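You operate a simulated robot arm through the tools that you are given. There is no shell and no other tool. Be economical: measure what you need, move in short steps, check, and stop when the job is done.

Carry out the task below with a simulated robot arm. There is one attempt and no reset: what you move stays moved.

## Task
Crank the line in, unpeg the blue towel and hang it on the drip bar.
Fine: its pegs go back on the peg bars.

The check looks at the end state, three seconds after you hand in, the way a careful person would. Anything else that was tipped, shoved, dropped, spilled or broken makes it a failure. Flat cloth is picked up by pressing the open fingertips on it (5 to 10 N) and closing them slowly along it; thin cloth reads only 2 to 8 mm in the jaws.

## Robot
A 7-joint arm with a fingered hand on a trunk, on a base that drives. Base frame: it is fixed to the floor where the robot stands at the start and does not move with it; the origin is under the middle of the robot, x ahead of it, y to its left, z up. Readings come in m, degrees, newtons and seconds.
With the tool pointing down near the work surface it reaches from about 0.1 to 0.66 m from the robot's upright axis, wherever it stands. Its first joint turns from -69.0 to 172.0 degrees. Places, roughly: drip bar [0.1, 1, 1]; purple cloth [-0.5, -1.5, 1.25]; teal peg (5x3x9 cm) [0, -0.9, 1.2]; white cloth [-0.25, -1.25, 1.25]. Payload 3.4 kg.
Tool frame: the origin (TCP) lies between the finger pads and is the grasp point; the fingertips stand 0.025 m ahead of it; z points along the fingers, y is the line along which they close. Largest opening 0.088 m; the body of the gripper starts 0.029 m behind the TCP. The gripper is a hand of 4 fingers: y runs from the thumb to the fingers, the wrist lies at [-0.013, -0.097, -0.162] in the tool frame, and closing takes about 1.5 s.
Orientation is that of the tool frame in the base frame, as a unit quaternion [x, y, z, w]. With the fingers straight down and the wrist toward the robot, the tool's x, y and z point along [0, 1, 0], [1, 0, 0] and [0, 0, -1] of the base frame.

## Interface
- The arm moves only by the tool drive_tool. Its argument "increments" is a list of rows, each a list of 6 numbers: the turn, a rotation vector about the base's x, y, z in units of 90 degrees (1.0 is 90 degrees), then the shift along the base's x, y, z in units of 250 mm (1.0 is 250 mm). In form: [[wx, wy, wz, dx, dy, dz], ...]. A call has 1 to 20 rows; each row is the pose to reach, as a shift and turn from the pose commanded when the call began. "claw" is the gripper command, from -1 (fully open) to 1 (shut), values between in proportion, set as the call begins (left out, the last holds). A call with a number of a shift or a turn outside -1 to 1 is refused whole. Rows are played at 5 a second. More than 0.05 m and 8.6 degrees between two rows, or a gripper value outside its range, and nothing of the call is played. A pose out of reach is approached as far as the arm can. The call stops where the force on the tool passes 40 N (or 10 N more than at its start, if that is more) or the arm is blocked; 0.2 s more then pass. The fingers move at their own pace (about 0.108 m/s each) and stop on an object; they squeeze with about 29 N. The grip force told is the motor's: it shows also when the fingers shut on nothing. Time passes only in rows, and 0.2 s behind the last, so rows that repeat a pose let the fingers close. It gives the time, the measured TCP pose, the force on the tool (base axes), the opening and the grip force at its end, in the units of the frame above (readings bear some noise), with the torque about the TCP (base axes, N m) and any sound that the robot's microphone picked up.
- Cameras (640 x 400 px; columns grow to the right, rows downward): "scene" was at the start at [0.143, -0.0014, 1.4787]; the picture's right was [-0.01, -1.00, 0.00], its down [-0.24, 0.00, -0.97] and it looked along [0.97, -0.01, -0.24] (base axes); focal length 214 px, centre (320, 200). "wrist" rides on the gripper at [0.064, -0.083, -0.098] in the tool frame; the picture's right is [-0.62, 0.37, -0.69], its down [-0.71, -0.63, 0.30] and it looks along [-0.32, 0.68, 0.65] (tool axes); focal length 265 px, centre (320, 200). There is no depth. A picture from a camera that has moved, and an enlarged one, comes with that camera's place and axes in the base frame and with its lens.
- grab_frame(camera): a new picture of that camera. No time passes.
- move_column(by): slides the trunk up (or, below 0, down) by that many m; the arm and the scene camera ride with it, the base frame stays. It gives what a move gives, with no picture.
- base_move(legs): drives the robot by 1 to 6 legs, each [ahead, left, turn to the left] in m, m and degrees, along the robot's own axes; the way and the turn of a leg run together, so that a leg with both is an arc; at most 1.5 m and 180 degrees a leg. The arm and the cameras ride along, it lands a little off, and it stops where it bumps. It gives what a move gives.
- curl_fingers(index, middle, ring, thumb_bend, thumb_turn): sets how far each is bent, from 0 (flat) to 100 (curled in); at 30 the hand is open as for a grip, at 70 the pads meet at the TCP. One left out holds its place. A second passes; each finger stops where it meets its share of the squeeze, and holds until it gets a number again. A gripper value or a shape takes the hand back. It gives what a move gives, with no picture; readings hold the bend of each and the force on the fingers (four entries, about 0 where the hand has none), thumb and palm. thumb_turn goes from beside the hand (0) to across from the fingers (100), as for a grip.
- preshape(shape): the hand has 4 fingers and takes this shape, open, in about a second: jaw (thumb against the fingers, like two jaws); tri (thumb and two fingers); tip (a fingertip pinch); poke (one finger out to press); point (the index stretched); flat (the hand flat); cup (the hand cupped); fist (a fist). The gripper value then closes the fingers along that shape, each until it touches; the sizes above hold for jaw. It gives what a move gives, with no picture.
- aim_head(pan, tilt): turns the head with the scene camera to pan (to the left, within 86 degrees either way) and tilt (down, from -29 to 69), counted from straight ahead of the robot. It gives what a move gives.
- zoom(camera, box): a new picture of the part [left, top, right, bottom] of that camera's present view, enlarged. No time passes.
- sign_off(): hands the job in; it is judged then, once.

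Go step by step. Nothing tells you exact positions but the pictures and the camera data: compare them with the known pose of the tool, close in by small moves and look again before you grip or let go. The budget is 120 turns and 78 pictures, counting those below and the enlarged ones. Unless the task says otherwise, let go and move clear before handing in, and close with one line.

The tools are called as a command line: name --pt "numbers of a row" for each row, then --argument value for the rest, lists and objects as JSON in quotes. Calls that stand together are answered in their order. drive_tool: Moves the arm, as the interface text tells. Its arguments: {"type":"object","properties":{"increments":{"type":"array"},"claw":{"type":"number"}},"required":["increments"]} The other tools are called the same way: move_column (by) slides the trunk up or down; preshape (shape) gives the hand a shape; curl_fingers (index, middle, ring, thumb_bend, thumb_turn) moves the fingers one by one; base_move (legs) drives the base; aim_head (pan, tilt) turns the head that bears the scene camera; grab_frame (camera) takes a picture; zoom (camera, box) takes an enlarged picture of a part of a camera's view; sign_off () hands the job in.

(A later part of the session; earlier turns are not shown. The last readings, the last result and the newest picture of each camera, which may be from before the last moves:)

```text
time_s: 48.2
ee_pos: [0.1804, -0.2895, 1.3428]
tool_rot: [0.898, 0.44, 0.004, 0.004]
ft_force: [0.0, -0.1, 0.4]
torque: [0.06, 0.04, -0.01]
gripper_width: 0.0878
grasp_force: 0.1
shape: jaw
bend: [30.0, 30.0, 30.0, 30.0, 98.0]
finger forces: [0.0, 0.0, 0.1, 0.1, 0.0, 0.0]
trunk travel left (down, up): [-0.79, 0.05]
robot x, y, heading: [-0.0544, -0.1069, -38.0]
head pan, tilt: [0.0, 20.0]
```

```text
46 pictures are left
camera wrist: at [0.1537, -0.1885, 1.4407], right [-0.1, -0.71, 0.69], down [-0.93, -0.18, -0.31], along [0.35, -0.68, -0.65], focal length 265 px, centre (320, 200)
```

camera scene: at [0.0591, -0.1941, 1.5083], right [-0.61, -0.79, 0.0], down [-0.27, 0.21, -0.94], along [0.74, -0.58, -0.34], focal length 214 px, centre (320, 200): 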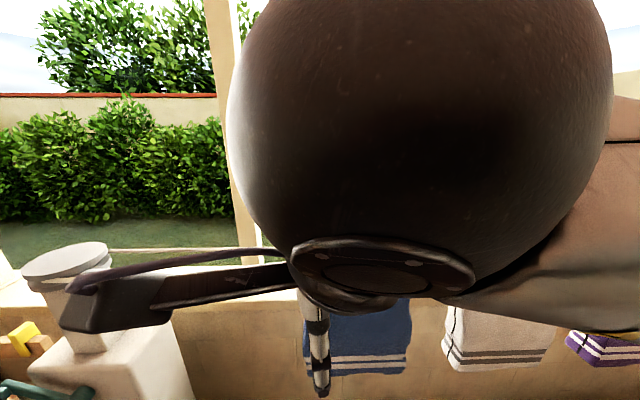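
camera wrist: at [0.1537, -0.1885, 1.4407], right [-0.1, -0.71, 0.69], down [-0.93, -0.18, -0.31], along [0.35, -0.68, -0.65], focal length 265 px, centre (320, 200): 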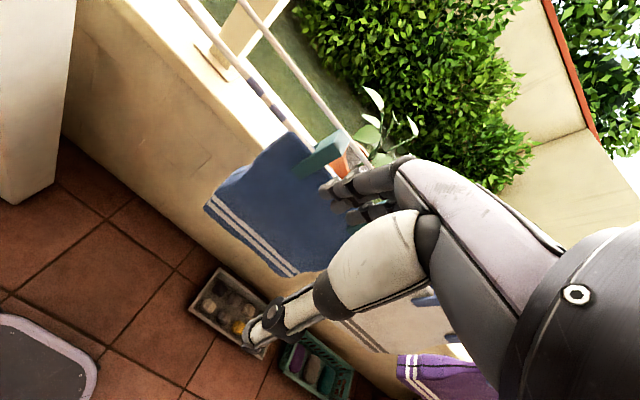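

The wrist view agrees with the peg 1 estimate. I'll move above it at a safe height.

drive_tool --pt "0 0 0 0.12 -0.104 0" --pt "0 0 0 0.24 -0.208 0" --pt "0 0 0 0.36 -0.312 0" --pt "0 0 0 0.48 -0.416 0" --pt "0 0 0 0.596 -0.52 0" --pt "0 0 0 0.596 -0.52 0"

grab_frame --camera "scene"

grab_frame --camera "wrist"

```text
time_s: 49.6
ee_pos: [0.3316, -0.4203, 1.342]
tool_rot: [0.898, 0.44, 0.005, 0.005]
ft_force: [-1.1, -0.5, -0.1]
torque: [0.03, 0.02, 0.0]
gripper_width: 0.0875
grasp_force: 0.1
shape: jaw
bend: [30.0, 30.0, 30.0, 30.0, 98.0]
finger forces: [0.1, 0.0, 0.1, 0.1, 0.1, 0.0]
trunk travel left (down, up): [-0.79, 0.05]
robot x, y, heading: [-0.0488, -0.1084, -37.9]
head pan, tilt: [0.0, 20.0]
```

```text
45 pictures are left
camera scene: at [0.0582, -0.1931, 1.5085], right [-0.61, -0.79, 0.0], down [-0.27, 0.21, -0.94], along [0.74, -0.58, -0.34], focal length 214 px, centre (320, 200)
```

scene: 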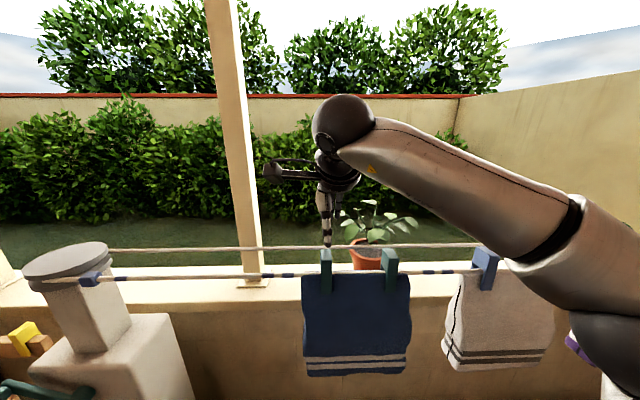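

```text
44 pictures are left
camera wrist: at [0.3037, -0.3185, 1.4396], right [-0.09, -0.71, 0.7], down [-0.93, -0.18, -0.31], along [0.35, -0.68, -0.65], focal length 265 px, centre (320, 200)
```

wrist: 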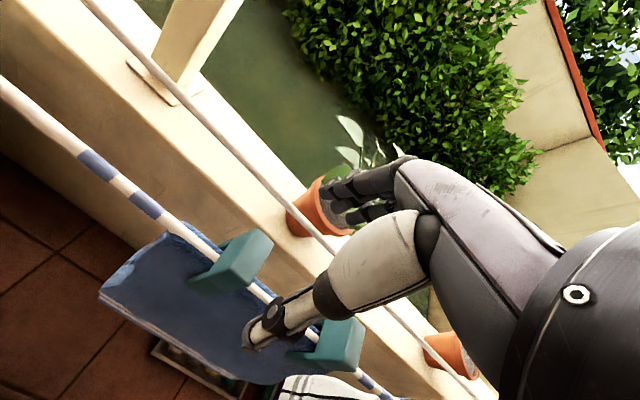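

Both pegs are now clearly seen: peg 1 at about (0.343, -0.432), top at z 1.262. I'll go down over it and close.

drive_tool --pt "0 0 0 0.046 -0.047 0" --pt "0 0 0 0.046 -0.047 -0.12" --pt "0 0 0 0.046 -0.047 -0.24" --pt "0 0 0 0.046 -0.047 -0.32" --pt "0 0 0 0.046 -0.047 -0.385" --pt "0 0 0 0.046 -0.047 -0.385"

grab_frame --camera "wrist"

```text
time_s: 51.0
ee_pos: [0.341, -0.4317, 1.2457]
tool_rot: [0.898, 0.44, 0.004, 0.004]
ft_force: [0.0, 0.1, -0.7]
torque: [-0.01, 0.02, -0.01]
gripper_width: 0.0877
grasp_force: 0.1
shape: jaw
bend: [30.0, 30.0, 30.0, 30.0, 98.0]
finger forces: [0.0, 0.0, 0.0, 0.0, 0.1, 0.1]
trunk travel left (down, up): [-0.79, 0.05]
robot x, y, heading: [-0.0511, -0.1099, -37.8]
head pan, tilt: [0.0, 20.0]
```

```text
43 pictures are left
camera wrist: at [0.3155, -0.3303, 1.3434], right [-0.09, -0.71, 0.69], down [-0.93, -0.18, -0.31], along [0.35, -0.68, -0.65], focal length 265 px, centre (320, 200)
```

wrist: 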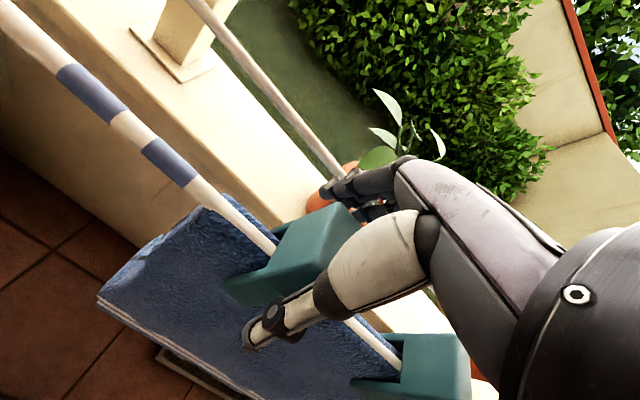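

The peg is between thumb and fingers. Before closing I want a close look at how the towel sits on the line.

zoom --camera "wrist" --box '[90, 150, 410, 400]'

zoom --camera "scene" --box '[280, 220, 440, 390]'

```text
1.60 times, centred on (250, 275) of wrist
camera zoom: at [0.3155, -0.3303, 1.3434], right [-0.09, -0.71, 0.69], down [-0.93, -0.18, -0.31], along [0.35, -0.68, -0.65], focal length 425 px, centre (432, 80)
```

zoom: 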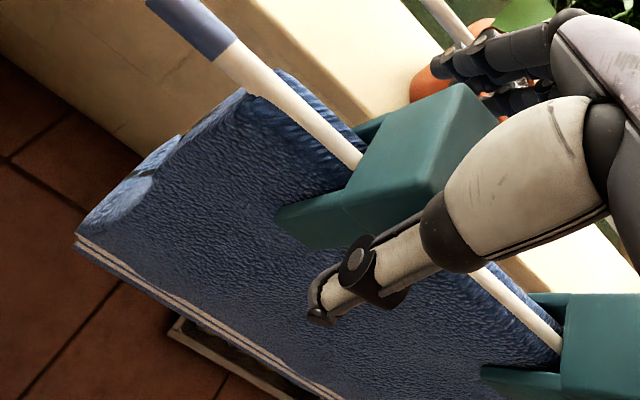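

```text
2.35 times, centred on (360, 305) of scene
camera zoom: at [0.0592, -0.1933, 1.5084], right [-0.61, -0.79, 0.0], down [-0.27, 0.21, -0.94], along [0.74, -0.58, -0.34], focal length 505 px, centre (226, -47)
```

zoom: 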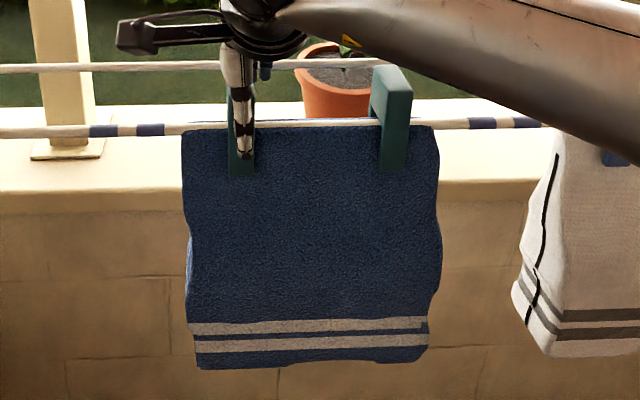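

Cloth hangs on both sides of the rope, so the towel is draped and should stay when unpegged. Closing on peg 1.

drive_tool --pt "0 0 0 0 0 0" --pt "0 0 0 0 0 0" --pt "0 0 0 0 0 0" --pt "0 0 0 0 0 0" --pt "0 0 0 0 0 0" --pt "0 0 0 0 0 0" --claw 1

zoom --camera "wrist" --box '[90, 150, 410, 400]'

```text
time_s: 52.4
ee_pos: [0.3405, -0.4315, 1.246]
tool_rot: [0.897, 0.441, 0.003, 0.005]
ft_force: [-3.0, 2.3, 2.2]
torque: [0.07, 0.04, -0.03]
gripper_width: 0.0311
grasp_force: 29.1
shape: jaw
bend: [73.0, 60.0, 62.0, 71.0, 100.0]
finger forces: [19.2, 5.3, 0.0, 0.0, 26.7, 0.0]
trunk travel left (down, up): [-0.79, 0.05]
robot x, y, heading: [-0.0538, -0.1061, -37.9]
head pan, tilt: [0.0, 20.0]
```

```text
1.60 times, centred on (250, 275) of wrist
camera zoom: at [0.3142, -0.3294, 1.3442], right [-0.09, -0.71, 0.7], down [-0.93, -0.18, -0.31], along [0.35, -0.68, -0.65], focal length 425 px, centre (432, 80)
```

zoom: 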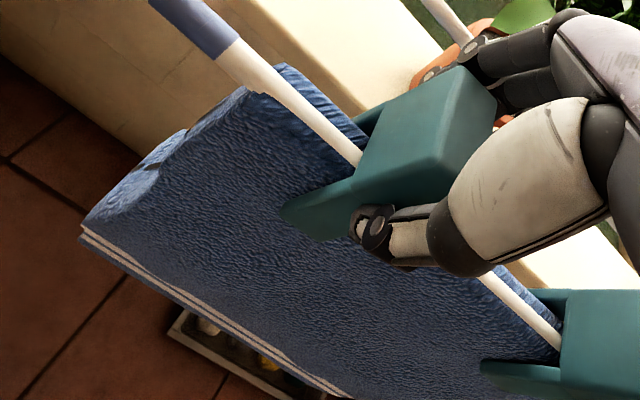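

The grip is off toward the right edge of the peg. I'll reopen, shift 1 cm along the line toward the winch, and close again.

drive_tool --pt "0 0 0 0 0 0" --pt "0 0 0 0 0 0" --pt "0 0 0 0 0 0" --pt "0 0 0 0.026 0.034 -0.01" --pt "0 0 0 0.026 0.034 -0.01" --claw -1

drive_tool --pt "0 0 0 0 0 0" --pt "0 0 0 0 0 0" --pt "0 0 0 0 0 0" --pt "0 0 0 0 0 0" --pt "0 0 0 0 0 0" --pt "0 0 0 0 0 0" --claw 1

zoom --camera "wrist" --box '[90, 150, 410, 400]'

```text
time_s: 53.6
ee_pos: [0.3465, -0.4241, 1.2454]
tool_rot: [0.897, 0.441, 0.004, 0.003]
ft_force: [0.4, -0.3, 0.3]
torque: [-0.02, 0.0, -0.03]
gripper_width: 0.0876
grasp_force: 0.0
shape: jaw
bend: [30.0, 30.0, 30.0, 30.0, 98.0]
finger forces: [0.0, 0.0, 0.0, 0.0, 0.0, 0.0]
trunk travel left (down, up): [-0.79, 0.05]
robot x, y, heading: [-0.0569, -0.1052, -38.0]
head pan, tilt: [0.0, 20.0]
```

```text
time_s: 55.0
ee_pos: [0.3457, -0.4237, 1.245]
tool_rot: [0.898, 0.44, 0.003, 0.004]
ft_force: [-1.0, 0.9, -0.2]
torque: [0.05, 0.07, 0.02]
gripper_width: 0.0369
grasp_force: 29.0
shape: jaw
bend: [74.0, 48.0, 53.0, 72.0, 100.0]
finger forces: [15.3, 8.5, 0.0, 0.0, 25.4, 0.0]
trunk travel left (down, up): [-0.79, 0.05]
robot x, y, heading: [-0.0545, -0.1048, -38.0]
head pan, tilt: [0.0, 20.0]
```

```text
1.60 times, centred on (250, 275) of wrist
camera zoom: at [0.3194, -0.3219, 1.3423], right [-0.09, -0.71, 0.69], down [-0.93, -0.18, -0.31], along [0.35, -0.68, -0.65], focal length 425 px, centre (432, 80)
```

zoom: 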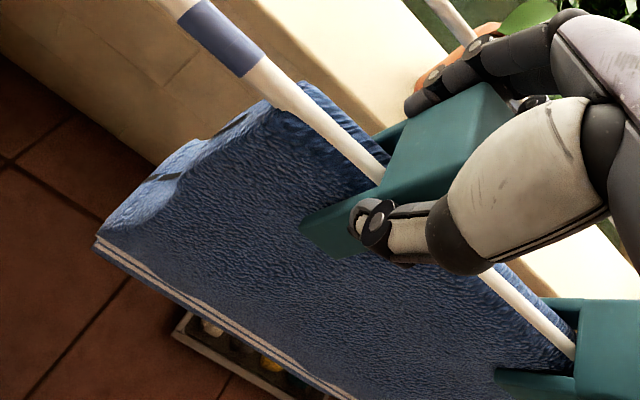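

The index finger still misses the peg on the right side. I'll shift another 1.2 cm toward the winch and regrip.

drive_tool --pt "0 0 0 0 0 0" --pt "0 0 0 0 0 0" --pt "0 0 0 0 0 0" --pt "0 0 0 0.03 0.038 0" --pt "0 0 0 0.03 0.038 0" --claw -1

drive_tool --pt "0 0 0 0 0 0" --pt "0 0 0 0 0 0" --pt "0 0 0 0 0 0" --pt "0 0 0 0 0 0" --pt "0 0 0 0 0 0" --pt "0 0 0 0 0 0" --claw 1

zoom --camera "wrist" --box '[90, 150, 410, 400]'

```text
time_s: 56.2
ee_pos: [0.3549, -0.4146, 1.2448]
tool_rot: [0.897, 0.441, 0.004, 0.004]
ft_force: [0.5, -0.3, -0.4]
torque: [0.0, -0.02, -0.01]
gripper_width: 0.0876
grasp_force: 0.0
shape: jaw
bend: [30.0, 30.0, 30.0, 30.0, 98.0]
finger forces: [0.1, 0.0, 0.0, 0.0, 0.0, 0.0]
trunk travel left (down, up): [-0.79, 0.05]
robot x, y, heading: [-0.0535, -0.1046, -37.7]
head pan, tilt: [0.0, 20.0]
```

```text
time_s: 57.6
ee_pos: [0.3522, -0.4117, 1.2479]
tool_rot: [0.898, 0.441, 0.006, 0.006]
ft_force: [2.9, 1.2, 22.0]
torque: [-0.01, 0.07, 0.16]
gripper_width: 0.0069
grasp_force: 29.5
shape: jaw
bend: [70.0, 60.0, 58.0, 78.0, 100.0]
finger forces: [0.0, 12.9, 4.4, 0.0, 30.5, 0.1]
trunk travel left (down, up): [-0.79, 0.05]
robot x, y, heading: [-0.056, -0.106, -38.1]
head pan, tilt: [0.0, 20.0]
```

```text
1.60 times, centred on (250, 275) of wrist
camera zoom: at [0.3255, -0.3101, 1.3446], right [-0.1, -0.71, 0.7], down [-0.93, -0.18, -0.32], along [0.35, -0.68, -0.64], focal length 425 px, centre (432, 80)
```

zoom: 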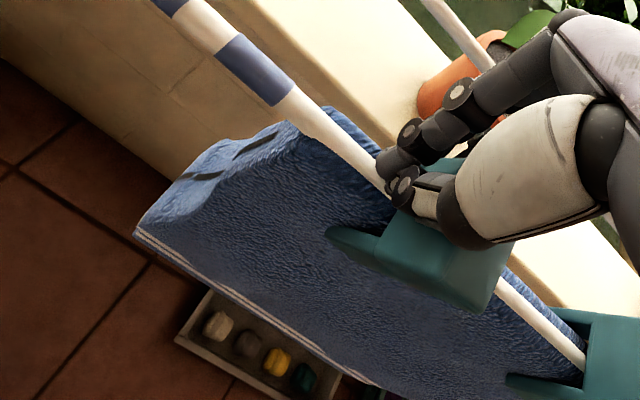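

Now index and thumb closed left of the peg, so I overshot. I'll open, rise and take a clear look at the pegs.

drive_tool --pt "0 0 0 0 0 0" --pt "0 0 0 0 0 0" --pt "0 0 0 0 0 0" --pt "0 0 0 0 0 0.15" --pt "0 0 0 0 0 0.3" --pt "0 0 0 -0.0 0 0.36" --pt "0 0 0 -0.0 0 0.36" --claw -1

zoom --camera "wrist" --box '[120, 180, 440, 400]'

zoom --camera "scene" --box '[290, 230, 420, 320]'

```text
time_s: 59.2
ee_pos: [0.356, -0.4133, 1.3323]
tool_rot: [0.897, 0.441, 0.003, 0.004]
ft_force: [-0.4, 0.5, 1.2]
torque: [-0.02, 0.02, -0.01]
gripper_width: 0.0876
grasp_force: 0.0
shape: jaw
bend: [30.0, 30.0, 30.0, 30.0, 98.0]
finger forces: [0.0, 0.1, 0.1, 0.0, 0.1, 0.1]
trunk travel left (down, up): [-0.79, 0.05]
robot x, y, heading: [-0.055, -0.1077, -37.8]
head pan, tilt: [0.0, 20.0]
```

```text
1.82 times, centred on (280, 290) of wrist
camera zoom: at [0.3287, -0.3122, 1.4308], right [-0.09, -0.71, 0.69], down [-0.93, -0.18, -0.31], along [0.35, -0.68, -0.65], focal length 483 px, centre (393, 36)
```

zoom: 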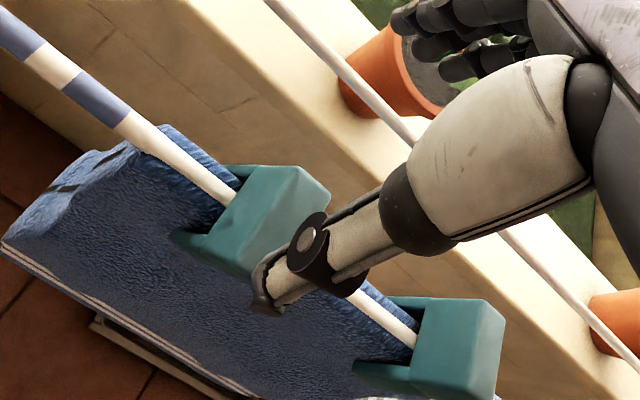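

```text
4.44 times, centred on (355, 275) of scene
camera zoom: at [0.0593, -0.1938, 1.5083], right [-0.61, -0.79, 0.0], down [-0.27, 0.21, -0.94], along [0.74, -0.58, -0.34], focal length 953 px, centre (164, -133)
```

zoom: 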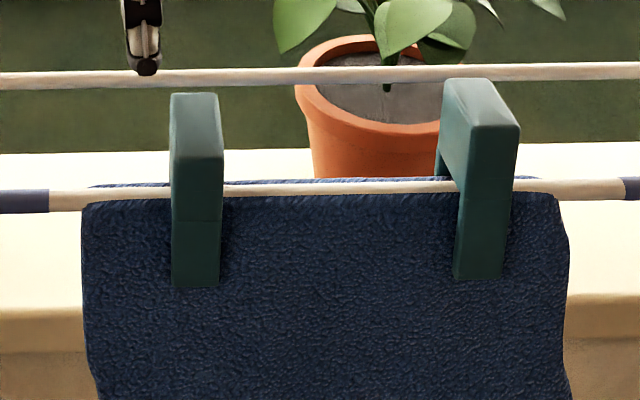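

Now it's clear: rope at z 1.212, peg 1 centred at about (0.340, -0.427), so the first grip was nearly right. I'll go back there, grip, and lift straight up.

drive_tool --pt "0 0 0 -0.062 -0.053 0" --pt "0 0 0 -0.062 -0.053 -0.12" --pt "0 0 0 -0.062 -0.053 -0.24" --pt "0 0 0 -0.062 -0.053 -0.356" --pt "0 0 0 -0.062 -0.053 -0.356"

drive_tool --pt "0 0 0 0 0 0" --pt "0 0 0 0 0 0" --pt "0 0 0 0 0 0" --pt "0 0 0 0 0 0" --pt "0 0 0 0 0 0" --pt "0 0 0 0 0 0" --claw 1

drive_tool --pt "0 0 0 0 0 0.06" --pt "0 0 0 0 0 0.12" --pt "0 0 0 0 0 0.18" --pt "0 0 0 0 0 0.24" --pt "0 0 0 0 0 0.32" --pt "0 0 0 0 0 0.32"

zoom --camera "scene" --box '[260, 190, 440, 320]'

```text
time_s: 60.4
ee_pos: [0.3398, -0.4244, 1.2442]
tool_rot: [0.898, 0.44, 0.004, 0.003]
ft_force: [0.5, -0.5, -1.0]
torque: [-0.02, -0.02, 0.0]
gripper_width: 0.088
grasp_force: 0.1
shape: jaw
bend: [30.0, 30.0, 30.0, 30.0, 98.0]
finger forces: [0.1, 0.1, 0.0, 0.0, 0.0, 0.0]
trunk travel left (down, up): [-0.79, 0.05]
robot x, y, heading: [-0.055, -0.1066, -38.0]
head pan, tilt: [0.0, 20.0]
```

```text
time_s: 61.8
ee_pos: [0.3408, -0.4247, 1.2437]
tool_rot: [0.897, 0.441, 0.003, 0.004]
ft_force: [-1.3, 0.0, -0.2]
torque: [0.0, 0.01, 0.04]
gripper_width: 0.0365
grasp_force: 28.8
shape: jaw
bend: [74.0, 47.0, 52.0, 73.0, 100.0]
finger forces: [15.8, 8.9, 0.0, 0.0, 25.5, 0.0]
trunk travel left (down, up): [-0.79, 0.05]
robot x, y, heading: [-0.0524, -0.1078, -37.9]
head pan, tilt: [0.0, 20.0]
```

```text
time_s: 63.2
ee_pos: [0.3402, -0.4267, 1.3223]
tool_rot: [0.898, 0.441, 0.004, 0.003]
ft_force: [-0.6, 0.6, 0.2]
torque: [0.01, -0.02, 0.02]
gripper_width: 0.0363
grasp_force: 29.1
shape: jaw
bend: [74.0, 47.0, 52.0, 73.0, 100.0]
finger forces: [16.1, 9.1, 0.1, 0.0, 25.2, 0.1]
trunk travel left (down, up): [-0.79, 0.05]
robot x, y, heading: [-0.0562, -0.1065, -37.8]
head pan, tilt: [0.0, 20.0]
```

```text
3.08 times, centred on (350, 255) of scene
camera zoom: at [0.0592, -0.1939, 1.5083], right [-0.61, -0.79, 0.0], down [-0.27, 0.21, -0.94], along [0.74, -0.58, -0.34], focal length 660 px, centre (228, 31)
```

zoom: 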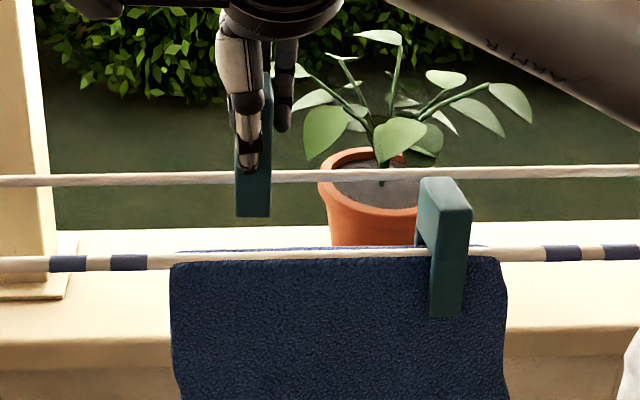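

Peg 1 is off the line and the towel stayed. I'll retract toward the robot and drive left to the peg bars.

drive_tool --pt "0 0 0 0 0 0.08" --pt "0 0 0 -0.14 0.107 0.08" --pt "0 0 0 -0.28 0.214 0.08" --pt "0 0 0 -0.42 0.322 0.08" --pt "0 0 0 -0.56 0.43 0.08" --pt "0 0 0 -0.695 0.537 0.08"

base_move --legs '[[0, 0.85, 0]]'

aim_head --pan 0 --tilt 40

grab_frame --camera "scene"

```text
time_s: 64.6
ee_pos: [0.1623, -0.2923, 1.3467]
tool_rot: [0.898, 0.441, 0.004, 0.004]
ft_force: [-0.2, 0.4, -1.0]
torque: [-0.01, -0.02, 0.01]
gripper_width: 0.0365
grasp_force: 29.3
shape: jaw
bend: [74.0, 47.0, 52.0, 73.0, 100.0]
finger forces: [16.3, 9.1, 0.1, 0.0, 25.4, 0.0]
trunk travel left (down, up): [-0.79, 0.05]
robot x, y, heading: [-0.0502, -0.1023, -37.8]
head pan, tilt: [0.0, 20.0]
```

```text
time_s: 69.1
ee_pos: [0.6818, 0.3757, 1.3464]
tool_rot: [0.897, 0.442, 0.003, 0.004]
ft_force: [-0.5, -0.1, -0.2]
torque: [0.03, 0.03, 0.0]
gripper_width: 0.0363
grasp_force: 28.7
shape: jaw
bend: [74.0, 47.0, 52.0, 73.0, 100.0]
finger forces: [16.3, 9.1, 0.0, 0.1, 25.5, 0.0]
trunk travel left (down, up): [-0.79, 0.05]
robot x, y, heading: [0.4627, 0.5654, -37.8]
head pan, tilt: [0.0, 20.0]
```

```text
time_s: 69.9
ee_pos: [0.6816, 0.376, 1.3465]
tool_rot: [0.897, 0.443, 0.004, 0.004]
ft_force: [-0.1, 1.2, 0.2]
torque: [0.0, -0.02, 0.01]
gripper_width: 0.0365
grasp_force: 29.1
shape: jaw
bend: [74.0, 47.0, 52.0, 73.0, 100.0]
finger forces: [16.4, 9.1, 0.0, 0.2, 25.4, 0.1]
trunk travel left (down, up): [-0.79, 0.05]
robot x, y, heading: [0.4612, 0.5652, -37.9]
head pan, tilt: [0.0, 40.0]
```

```text
34 pictures are left
camera scene: at [0.569, 0.48, 1.477], right [-0.61, -0.79, 0.0], down [-0.51, 0.39, -0.77], along [0.61, -0.47, -0.64], focal length 214 px, centre (320, 200)
```

scene: 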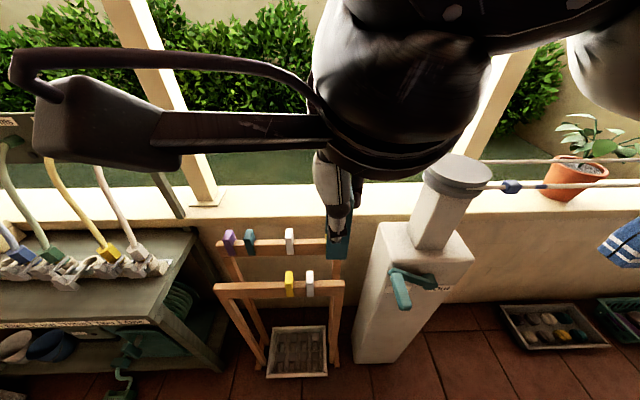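

The stand is ahead with a free stretch on the left of the front bar, target about (0.950, 0.413, 0.845). I'll drive a bit further left, then lower the trunk.

base_move --legs '[[0, 0.19, 0]]'

move_column --by -0.32

grab_frame --camera "wrist"

grab_frame --camera "scene"

```text
time_s: 71.4
ee_pos: [0.7929, 0.5234, 1.3462]
tool_rot: [0.896, 0.444, 0.004, 0.004]
ft_force: [1.2, -0.2, -0.1]
torque: [0.01, 0.0, 0.01]
gripper_width: 0.0366
grasp_force: 29.0
shape: jaw
bend: [74.0, 47.0, 52.0, 73.0, 100.0]
finger forces: [16.3, 9.2, 0.1, 0.1, 25.4, 0.0]
trunk travel left (down, up): [-0.79, 0.05]
robot x, y, heading: [0.5715, 0.71, -37.4]
head pan, tilt: [0.0, 40.0]
```

```text
time_s: 74.6
ee_pos: [0.7931, 0.5215, 1.0276]
tool_rot: [0.896, 0.444, 0.004, 0.004]
ft_force: [0.3, 0.4, -0.7]
torque: [0.01, -0.02, -0.01]
gripper_width: 0.0363
grasp_force: 29.1
shape: jaw
bend: [74.0, 47.0, 52.0, 73.0, 100.0]
finger forces: [16.3, 9.2, 0.0, 0.1, 25.3, 0.0]
trunk travel left (down, up): [-0.47, 0.37]
robot x, y, heading: [0.575, 0.708, -37.1]
head pan, tilt: [0.0, 40.0]
```

```text
33 pictures are left
camera wrist: at [0.7655, 0.623, 1.124], right [-0.09, -0.71, 0.69], down [-0.93, -0.19, -0.31], along [0.35, -0.68, -0.65], focal length 265 px, centre (320, 200)
```

wrist: 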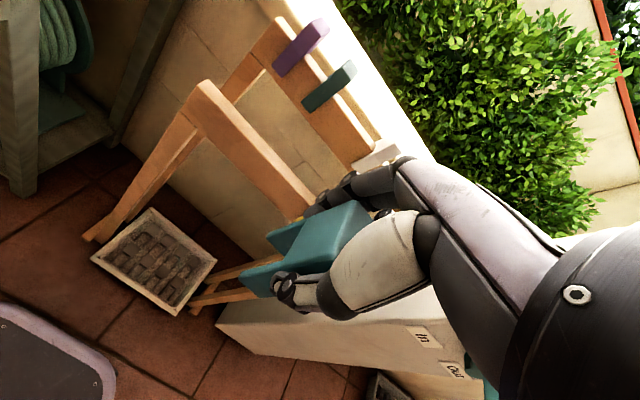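

```text
32 pictures are left
camera scene: at [0.6806, 0.6255, 1.157], right [-0.61, -0.79, 0.0], down [-0.51, 0.39, -0.77], along [0.61, -0.47, -0.64], focal length 214 px, centre (320, 200)
```

scene: 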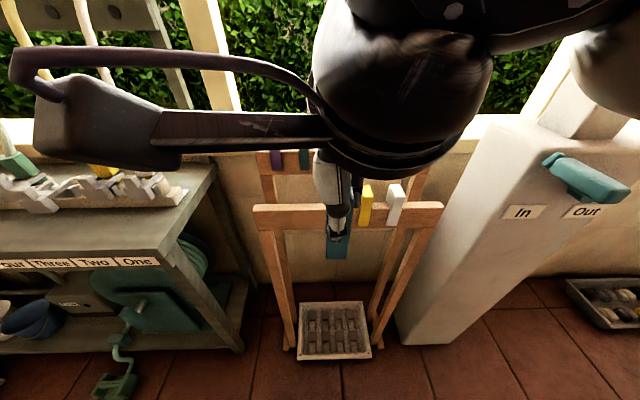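

Front bar top runs from about (1.012, 0.532) to (0.792, 0.214) at z 0.865. I'll bring the peg over the free stretch and check alignment before seating.

drive_tool --pt "0 0 0 0.14 -0.109 0" --pt "0 0 0 0.28 -0.218 0" --pt "0 0 0 0.42 -0.327 0" --pt "0 0 0 0.566 -0.437 0" --pt "0 0 0 0.566 -0.437 -0.12" --pt "0 0 0 0.566 -0.437 -0.22" --pt "0 0 0 0.566 -0.437 -0.22"

zoom --camera "scene" --box '[220, 120, 460, 290]'

zoom --camera "wrist" --box '[90, 100, 430, 370]'

```text
time_s: 76.2
ee_pos: [0.9344, 0.4142, 0.9728]
tool_rot: [0.896, 0.445, 0.003, 0.004]
ft_force: [0.2, -0.2, -0.3]
torque: [-0.03, 0.03, 0.02]
gripper_width: 0.0363
grasp_force: 28.7
shape: jaw
bend: [74.0, 47.0, 52.0, 73.0, 100.0]
finger forces: [16.3, 9.1, 0.0, 0.1, 25.5, 0.1]
trunk travel left (down, up): [-0.47, 0.37]
robot x, y, heading: [0.5742, 0.7081, -37.5]
head pan, tilt: [0.0, 40.0]
```

```text
2.35 times, centred on (340, 205) of scene
camera zoom: at [0.6806, 0.6254, 1.157], right [-0.61, -0.79, 0.0], down [-0.51, 0.39, -0.77], along [0.61, -0.47, -0.64], focal length 505 px, centre (273, 188)
```

zoom: 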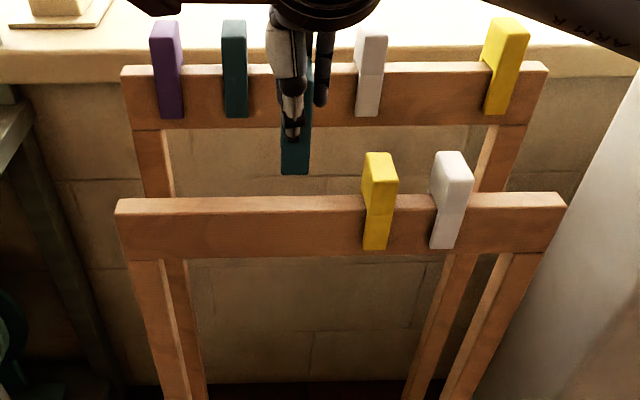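

```text
1.48 times, centred on (260, 235) of wrist
camera zoom: at [0.9067, 0.5149, 1.0698], right [-0.09, -0.71, 0.69], down [-0.93, -0.19, -0.31], along [0.35, -0.68, -0.65], focal length 393 px, centre (409, 148)
```

zoom: 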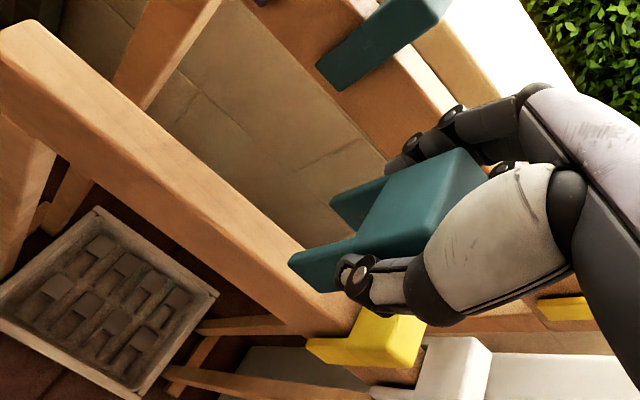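

The peg lines up with the free stretch of the front bar. I'll lower it slowly onto the bar.

drive_tool --pt "0 0 0 -0.006 0.005 -0.05" --pt "0 0 0 -0.006 0.005 -0.1" --pt "0 0 0 -0.006 0.005 -0.15" --pt "0 0 0 -0.006 0.005 -0.19" --pt "0 0 0 -0.006 0.005 -0.22" --pt "0 0 0 -0.006 0.005 -0.25" --pt "0 0 0 -0.006 0.005 -0.27"

zoom --camera "scene" --box '[220, 120, 460, 290]'

```text
time_s: 77.8
ee_pos: [0.9346, 0.4128, 0.9077]
tool_rot: [0.896, 0.444, 0.008, 0.005]
ft_force: [0.3, 0.3, -0.4]
torque: [0.03, 0.04, -0.01]
gripper_width: 0.0369
grasp_force: 29.0
shape: jaw
bend: [74.0, 47.0, 52.0, 73.0, 100.0]
finger forces: [16.8, 9.6, 0.0, 0.0, 26.3, 0.0]
trunk travel left (down, up): [-0.47, 0.37]
robot x, y, heading: [0.5734, 0.7088, -37.2]
head pan, tilt: [0.0, 40.0]
stopped in row 7: the force on the tool passed its limit at 42 N (the readings are from after the stop); the commanded pose is now the measured one
```

```text
2.35 times, centred on (340, 205) of scene
camera zoom: at [0.6811, 0.6248, 1.1562], right [-0.61, -0.79, 0.0], down [-0.51, 0.39, -0.77], along [0.61, -0.47, -0.64], focal length 505 px, centre (273, 188)
```

zoom: 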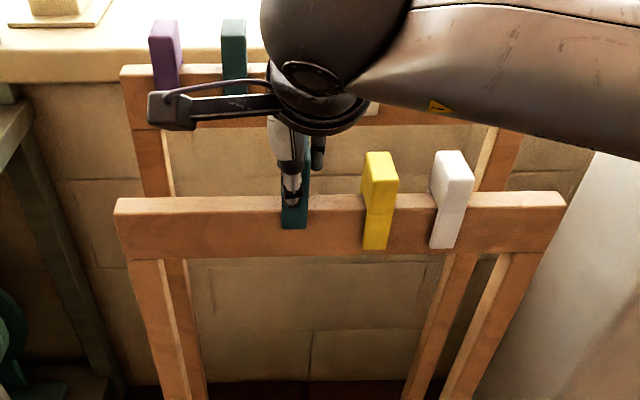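

It stopped at 42 N about 1.5 cm high. I'll look closely from the wrist to see what it touches.

zoom --camera "wrist" --box '[130, 120, 430, 340]'

zoom --camera "scene" --box '[310, 170, 390, 230]'

```text
1.82 times, centred on (280, 230) of wrist
camera zoom: at [0.9058, 0.5142, 1.0042], right [-0.09, -0.71, 0.69], down [-0.93, -0.19, -0.32], along [0.36, -0.67, -0.65], focal length 483 px, centre (393, 146)
```

zoom: 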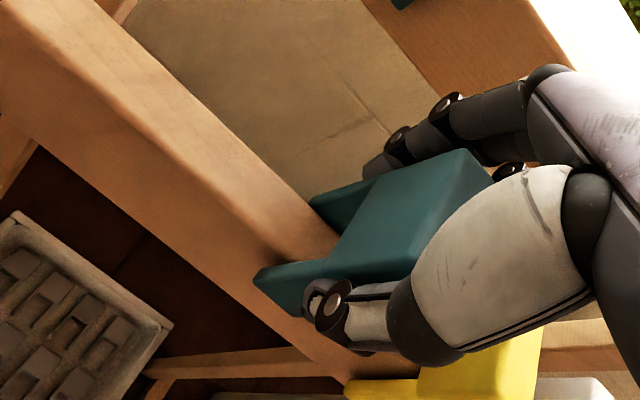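

```text
6.67 times, centred on (350, 200) of scene
camera zoom: at [0.6811, 0.6248, 1.1562], right [-0.61, -0.79, 0.0], down [-0.51, 0.39, -0.77], along [0.61, -0.47, -0.64], focal length 1430 px, centre (120, 200)
```

zoom: 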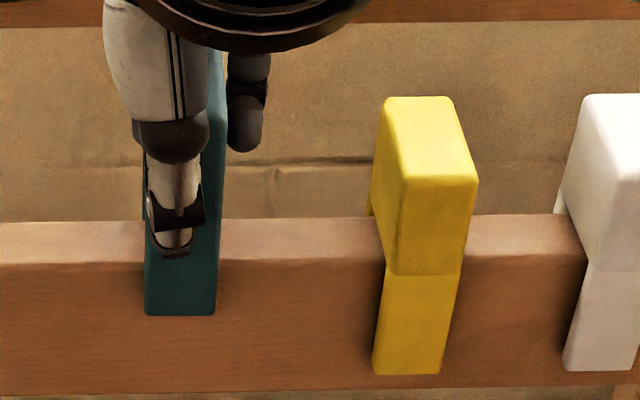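

Both legs straddle the bar; it only needs to drop a little more. I'll open partly so that it can settle.

drive_tool --pt "0 0 0 0 0 0" --pt "0 0 0 0 0 0" --pt "0 0 0 0 0 0" --pt "0 0 0 0 0 0" --claw -0.5

zoom --camera "scene" --box '[310, 170, 390, 230]'

```text
time_s: 78.8
ee_pos: [0.9337, 0.4136, 0.9094]
tool_rot: [0.896, 0.444, 0.008, 0.007]
ft_force: [-0.3, -0.7, 0.8]
torque: [-0.02, 0.05, 0.02]
gripper_width: 0.0655
grasp_force: 0.1
shape: jaw
bend: [27.0, 36.0, 33.0, 54.0, 99.0]
finger forces: [0.1, 0.0, 0.1, 0.1, 0.0, 0.0]
trunk travel left (down, up): [-0.47, 0.37]
robot x, y, heading: [0.5745, 0.7064, -37.2]
head pan, tilt: [0.0, 40.0]
```

```text
6.67 times, centred on (350, 200) of scene
camera zoom: at [0.6805, 0.6255, 1.157], right [-0.61, -0.79, 0.0], down [-0.51, 0.39, -0.77], along [0.61, -0.47, -0.64], focal length 1430 px, centre (120, 200)
```

zoom: 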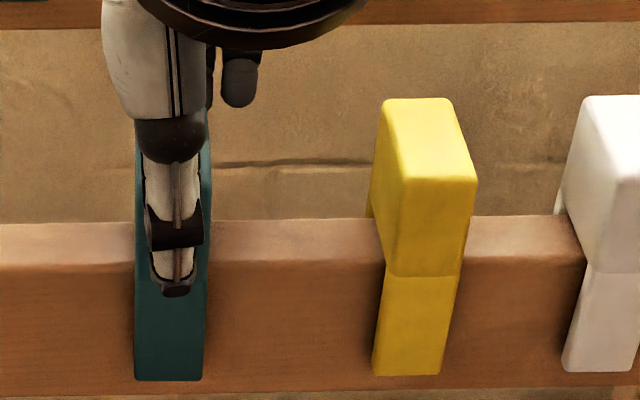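

Peg 1 is seated like its neighbours. I'll lift away, retract, raise the trunk and drive back for peg 2.

drive_tool --pt "0 0 0 0 0 0.1" --pt "0 0 0 0 0 0.25" --pt "0 0 0 0 0 0.4" --pt "0 0 0 0 0 0.5" --pt "0 0 0 -0.14 0.109 0.5" --pt "0 0 0 -0.28 0.218 0.5" --pt "0 0 0 -0.42 0.327 0.5" --pt "0 0 0 -0.566 0.437 0.5"

move_column --by 0.32

base_move --legs '[[0, -1.14, 0]]'

aim_head --pan 0 --tilt 20

grab_frame --camera "wrist"

```text
time_s: 80.6
ee_pos: [0.7885, 0.5216, 1.032]
tool_rot: [0.896, 0.444, 0.009, 0.007]
ft_force: [-0.2, -0.7, -0.1]
torque: [0.0, 0.02, 0.01]
gripper_width: 0.0659
grasp_force: 0.1
shape: jaw
bend: [27.0, 36.0, 33.0, 54.0, 99.0]
finger forces: [0.0, 0.1, 0.0, 0.0, 0.0, 0.0]
trunk travel left (down, up): [-0.47, 0.37]
robot x, y, heading: [0.5719, 0.7065, -37.5]
head pan, tilt: [0.0, 40.0]
```

```text
time_s: 83.8
ee_pos: [0.7907, 0.5218, 1.3538]
tool_rot: [0.897, 0.443, 0.008, 0.006]
ft_force: [-0.4, 0.1, -0.4]
torque: [0.01, 0.03, 0.03]
gripper_width: 0.0657
grasp_force: 0.0
shape: jaw
bend: [27.0, 36.0, 33.0, 54.0, 99.0]
finger forces: [0.0, 0.0, 0.1, 0.1, 0.1, 0.0]
trunk travel left (down, up): [-0.79, 0.05]
robot x, y, heading: [0.5753, 0.7071, -37.7]
head pan, tilt: [0.0, 40.0]
```

```text
time_s: 89.5
ee_pos: [0.1103, -0.3575, 1.3532]
tool_rot: [0.898, 0.44, 0.008, 0.006]
ft_force: [0.3, -0.3, 0.6]
torque: [0.0, 0.01, 0.02]
gripper_width: 0.0659
grasp_force: 0.0
shape: jaw
bend: [27.0, 36.0, 33.0, 54.0, 99.0]
finger forces: [0.0, 0.1, 0.0, 0.1, 0.1, 0.0]
trunk travel left (down, up): [-0.79, 0.05]
robot x, y, heading: [-0.1049, -0.1656, -38.0]
head pan, tilt: [0.0, 40.0]
```

```text
time_s: 90.3
ee_pos: [0.1106, -0.3559, 1.3532]
tool_rot: [0.898, 0.439, 0.008, 0.007]
ft_force: [-0.4, 0.5, -0.2]
torque: [0.03, -0.04, 0.01]
gripper_width: 0.0657
grasp_force: 0.0
shape: jaw
bend: [27.0, 36.0, 33.0, 54.0, 99.0]
finger forces: [0.0, 0.1, 0.1, 0.1, 0.0, 0.1]
trunk travel left (down, up): [-0.79, 0.05]
robot x, y, heading: [-0.1032, -0.1693, -38.0]
head pan, tilt: [0.0, 20.0]
```

```text
25 pictures are left
camera wrist: at [0.0826, -0.2553, 1.45], right [-0.11, -0.71, 0.69], down [-0.93, -0.18, -0.32], along [0.35, -0.68, -0.64], focal length 265 px, centre (320, 200)
```

wrist: 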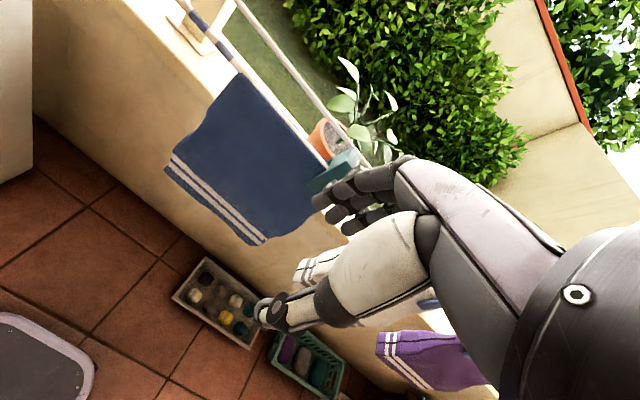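

Peg 2 should be at about (0.263, -0.523). I'll move above it and check laterally.

drive_tool --pt "0 0 0 0.124 -0.133 0" --pt "0 0 0 0.248 -0.266 0" --pt "0 0 0 0.372 -0.398 0" --pt "0 0 0 0.496 -0.531 0" --pt "0 0 0 0.62 -0.664 0" --pt "0 0 0 0.62 -0.664 -0.1" --pt "0 0 0 0.62 -0.664 -0.1" --claw -1

zoom --camera "scene" --box '[240, 200, 400, 320]'

```text
time_s: 91.9
ee_pos: [0.2674, -0.5221, 1.3269]
tool_rot: [0.898, 0.439, 0.008, 0.007]
ft_force: [0.0, -0.7, -0.2]
torque: [0.01, 0.0, -0.02]
gripper_width: 0.0878
grasp_force: 0.1
shape: jaw
bend: [30.0, 30.0, 30.0, 30.0, 98.0]
finger forces: [0.0, 0.0, 0.0, 0.0, 0.0, 0.0]
trunk travel left (down, up): [-0.79, 0.05]
robot x, y, heading: [-0.1047, -0.1645, -38.1]
head pan, tilt: [0.0, 20.0]
```

```text
3.33 times, centred on (320, 260) of scene
camera zoom: at [0.0085, -0.2562, 1.5083], right [-0.62, -0.79, 0.0], down [-0.27, 0.21, -0.94], along [0.74, -0.58, -0.34], focal length 715 px, centre (320, 0)
```

zoom: 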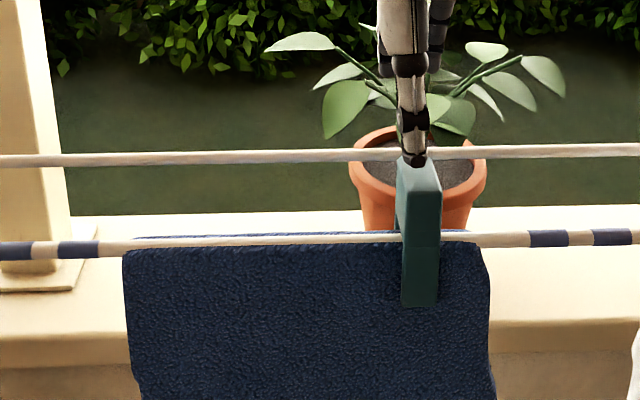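

Aligned within millimetres. I'll go down, grip and lift peg 2.

drive_tool --pt "0 0 0 -0.008 -0.01 -0.12" --pt "0 0 0 -0.008 -0.01 -0.24" --pt "0 0 0 -0.008 -0.01 -0.332" --pt "0 0 0 -0.008 -0.01 -0.332"

drive_tool --pt "0 0 0 0 0 0" --pt "0 0 0 0 0 0" --pt "0 0 0 0 0 0" --pt "0 0 0 0 0 0" --pt "0 0 0 0 0 0" --pt "0 0 0 0 0 0" --claw 1

drive_tool --pt "0 0 0 0 0 0.06" --pt "0 0 0 0 0 0.12" --pt "0 0 0 0 0 0.18" --pt "0 0 0 0 0 0.24" --pt "0 0 0 0 0 0.32" --pt "0 0 0 0 0 0.4" --pt "0 0 0 0 0 0.4"

grab_frame --camera "scene"

```text
time_s: 92.9
ee_pos: [0.2632, -0.5261, 1.2434]
tool_rot: [0.898, 0.439, 0.009, 0.007]
ft_force: [-0.2, -0.2, -0.3]
torque: [0.0, 0.0, -0.01]
gripper_width: 0.0877
grasp_force: 0.0
shape: jaw
bend: [30.0, 30.0, 30.0, 30.0, 98.0]
finger forces: [0.0, 0.0, 0.0, 0.0, 0.0, 0.0]
trunk travel left (down, up): [-0.79, 0.05]
robot x, y, heading: [-0.1038, -0.17, -38.0]
head pan, tilt: [0.0, 20.0]
```

```text
time_s: 94.3
ee_pos: [0.265, -0.5246, 1.2453]
tool_rot: [0.898, 0.439, 0.008, 0.007]
ft_force: [-0.1, -0.6, -0.2]
torque: [-0.03, -0.05, -0.06]
gripper_width: 0.0365
grasp_force: 29.1
shape: jaw
bend: [74.0, 48.0, 53.0, 73.0, 100.0]
finger forces: [16.3, 8.8, 0.1, 0.0, 25.2, 0.0]
trunk travel left (down, up): [-0.79, 0.05]
robot x, y, heading: [-0.1003, -0.1671, -38.1]
head pan, tilt: [0.0, 20.0]
```

```text
time_s: 95.9
ee_pos: [0.2626, -0.5266, 1.3442]
tool_rot: [0.898, 0.439, 0.009, 0.006]
ft_force: [0.1, -0.2, -0.6]
torque: [0.0, 0.01, 0.01]
gripper_width: 0.0366
grasp_force: 28.9
shape: jaw
bend: [74.0, 48.0, 53.0, 73.0, 100.0]
finger forces: [16.4, 8.8, 0.0, 0.0, 25.3, 0.0]
trunk travel left (down, up): [-0.79, 0.05]
robot x, y, heading: [-0.1042, -0.1689, -38.3]
head pan, tilt: [0.0, 20.0]
```

```text
23 pictures are left
camera scene: at [0.0077, -0.2569, 1.5083], right [-0.62, -0.79, 0.0], down [-0.27, 0.21, -0.94], along [0.74, -0.58, -0.34], focal length 214 px, centre (320, 200)
```

scene: 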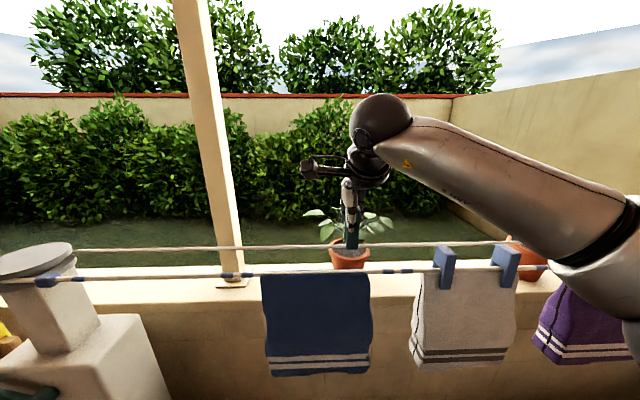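

Peg 2 is off and the towel remains draped. Back to the peg bars, aiming at the gap between teal and white on the back bar.

drive_tool --pt "0 0 0 -0.14 0.107 0" --pt "0 0 0 -0.28 0.214 0" --pt "0 0 0 -0.42 0.322 0" --pt "0 0 0 -0.56 0.43 0" --pt "0 0 0 -0.695 0.537 0"

base_move --legs '[[0, 1.14, 0]]'

move_column --by -0.24

aim_head --pan 0 --tilt 35

zoom --camera "scene" --box '[220, 150, 460, 300]'

```text
time_s: 97.1
ee_pos: [0.0876, -0.3882, 1.3473]
tool_rot: [0.899, 0.439, 0.008, 0.007]
ft_force: [-0.1, 0.7, 0.0]
torque: [0.01, -0.02, 0.0]
gripper_width: 0.0367
grasp_force: 28.9
shape: jaw
bend: [74.0, 48.0, 53.0, 73.0, 100.0]
finger forces: [16.5, 8.9, 0.0, 0.1, 25.4, 0.0]
trunk travel left (down, up): [-0.79, 0.05]
robot x, y, heading: [-0.1039, -0.1666, -38.1]
head pan, tilt: [0.0, 20.0]
```

```text
time_s: 103.0
ee_pos: [0.8076, 0.5282, 1.3471]
tool_rot: [0.899, 0.438, 0.008, 0.007]
ft_force: [-0.8, -0.7, -0.4]
torque: [0.04, 0.03, 0.01]
gripper_width: 0.0367
grasp_force: 29.0
shape: jaw
bend: [74.0, 48.0, 53.0, 73.0, 100.0]
finger forces: [16.5, 8.9, 0.0, 0.0, 25.3, 0.0]
trunk travel left (down, up): [-0.79, 0.05]
robot x, y, heading: [0.6154, 0.7487, -38.3]
head pan, tilt: [0.0, 20.0]
```

```text
time_s: 105.5
ee_pos: [0.8097, 0.5283, 1.1075]
tool_rot: [0.899, 0.438, 0.008, 0.006]
ft_force: [-0.5, 0.4, -0.4]
torque: [0.04, 0.01, 0.0]
gripper_width: 0.0367
grasp_force: 29.2
shape: jaw
bend: [74.0, 48.0, 53.0, 73.0, 100.0]
finger forces: [16.3, 8.9, 0.1, 0.0, 25.3, 0.0]
trunk travel left (down, up): [-0.55, 0.29]
robot x, y, heading: [0.6144, 0.7456, -38.1]
head pan, tilt: [0.0, 20.0]
```

```text
time_s: 106.3
ee_pos: [0.8083, 0.5275, 1.1065]
tool_rot: [0.899, 0.438, 0.008, 0.007]
ft_force: [0.4, 0.0, -0.7]
torque: [-0.02, -0.01, -0.01]
gripper_width: 0.0366
grasp_force: 28.8
shape: jaw
bend: [74.0, 48.0, 53.0, 73.0, 100.0]
finger forces: [16.4, 8.9, 0.0, 0.0, 25.3, 0.0]
trunk travel left (down, up): [-0.55, 0.29]
robot x, y, heading: [0.6151, 0.746, -38.3]
head pan, tilt: [0.0, 35.0]
```

```text
2.67 times, centred on (340, 225) of scene
camera zoom: at [0.7232, 0.6636, 1.2446], right [-0.62, -0.79, 0.0], down [-0.45, 0.35, -0.82], along [0.64, -0.51, -0.57], focal length 572 px, centre (267, 133)
```

zoom: 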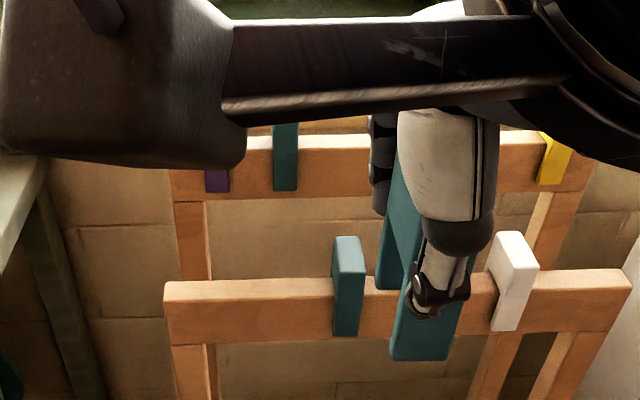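

Peg 1 looks well seated. I'll bring peg 2 over the back bar and check from the wrist.

drive_tool --pt "0 0 0 0.135 -0.115 0" --pt "0 0 0 0.27 -0.23 0" --pt "0 0 0 0.404 -0.344 0" --pt "0 0 0 0.54 -0.46 0" --pt "0 0 0 0.67 -0.57 0" --pt "0 0 0 0.808 -0.688 0" --pt "0 0 0 0.808 -0.688 -0.14" --pt "0 0 0 0.808 -0.688 -0.24" --pt "0 0 0 0.808 -0.688 -0.24"

zoom --camera "wrist" --box '[90, 100, 430, 370]'

zoom --camera "scene" --box '[240, 130, 440, 260]'

```text
time_s: 108.3
ee_pos: [1.0122, 0.3545, 1.0456]
tool_rot: [0.899, 0.438, 0.009, 0.007]
ft_force: [-0.3, -0.4, -0.2]
torque: [-0.02, -0.01, -0.01]
gripper_width: 0.0365
grasp_force: 28.6
shape: jaw
bend: [74.0, 48.0, 53.0, 73.0, 100.0]
finger forces: [16.4, 8.9, 0.1, 0.0, 25.4, 0.0]
trunk travel left (down, up): [-0.55, 0.29]
robot x, y, heading: [0.6146, 0.7463, -38.0]
head pan, tilt: [0.0, 35.0]
```

```text
1.48 times, centred on (260, 235) of wrist
camera zoom: at [0.9853, 0.4568, 1.1432], right [-0.11, -0.71, 0.69], down [-0.93, -0.18, -0.32], along [0.35, -0.68, -0.64], focal length 393 px, centre (409, 148)
```

zoom: 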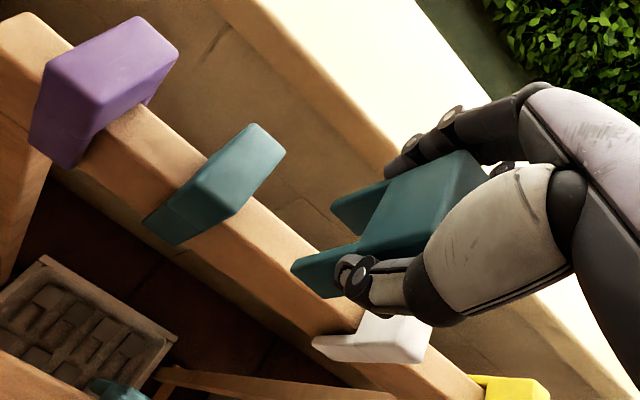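

```text
3.08 times, centred on (340, 195) of scene
camera zoom: at [0.7231, 0.6637, 1.2445], right [-0.62, -0.79, 0.0], down [-0.45, 0.35, -0.82], along [0.64, -0.51, -0.57], focal length 660 px, centre (258, 215)
```

zoom: 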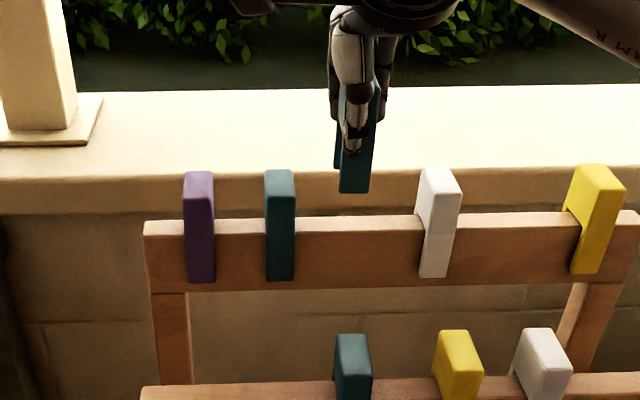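

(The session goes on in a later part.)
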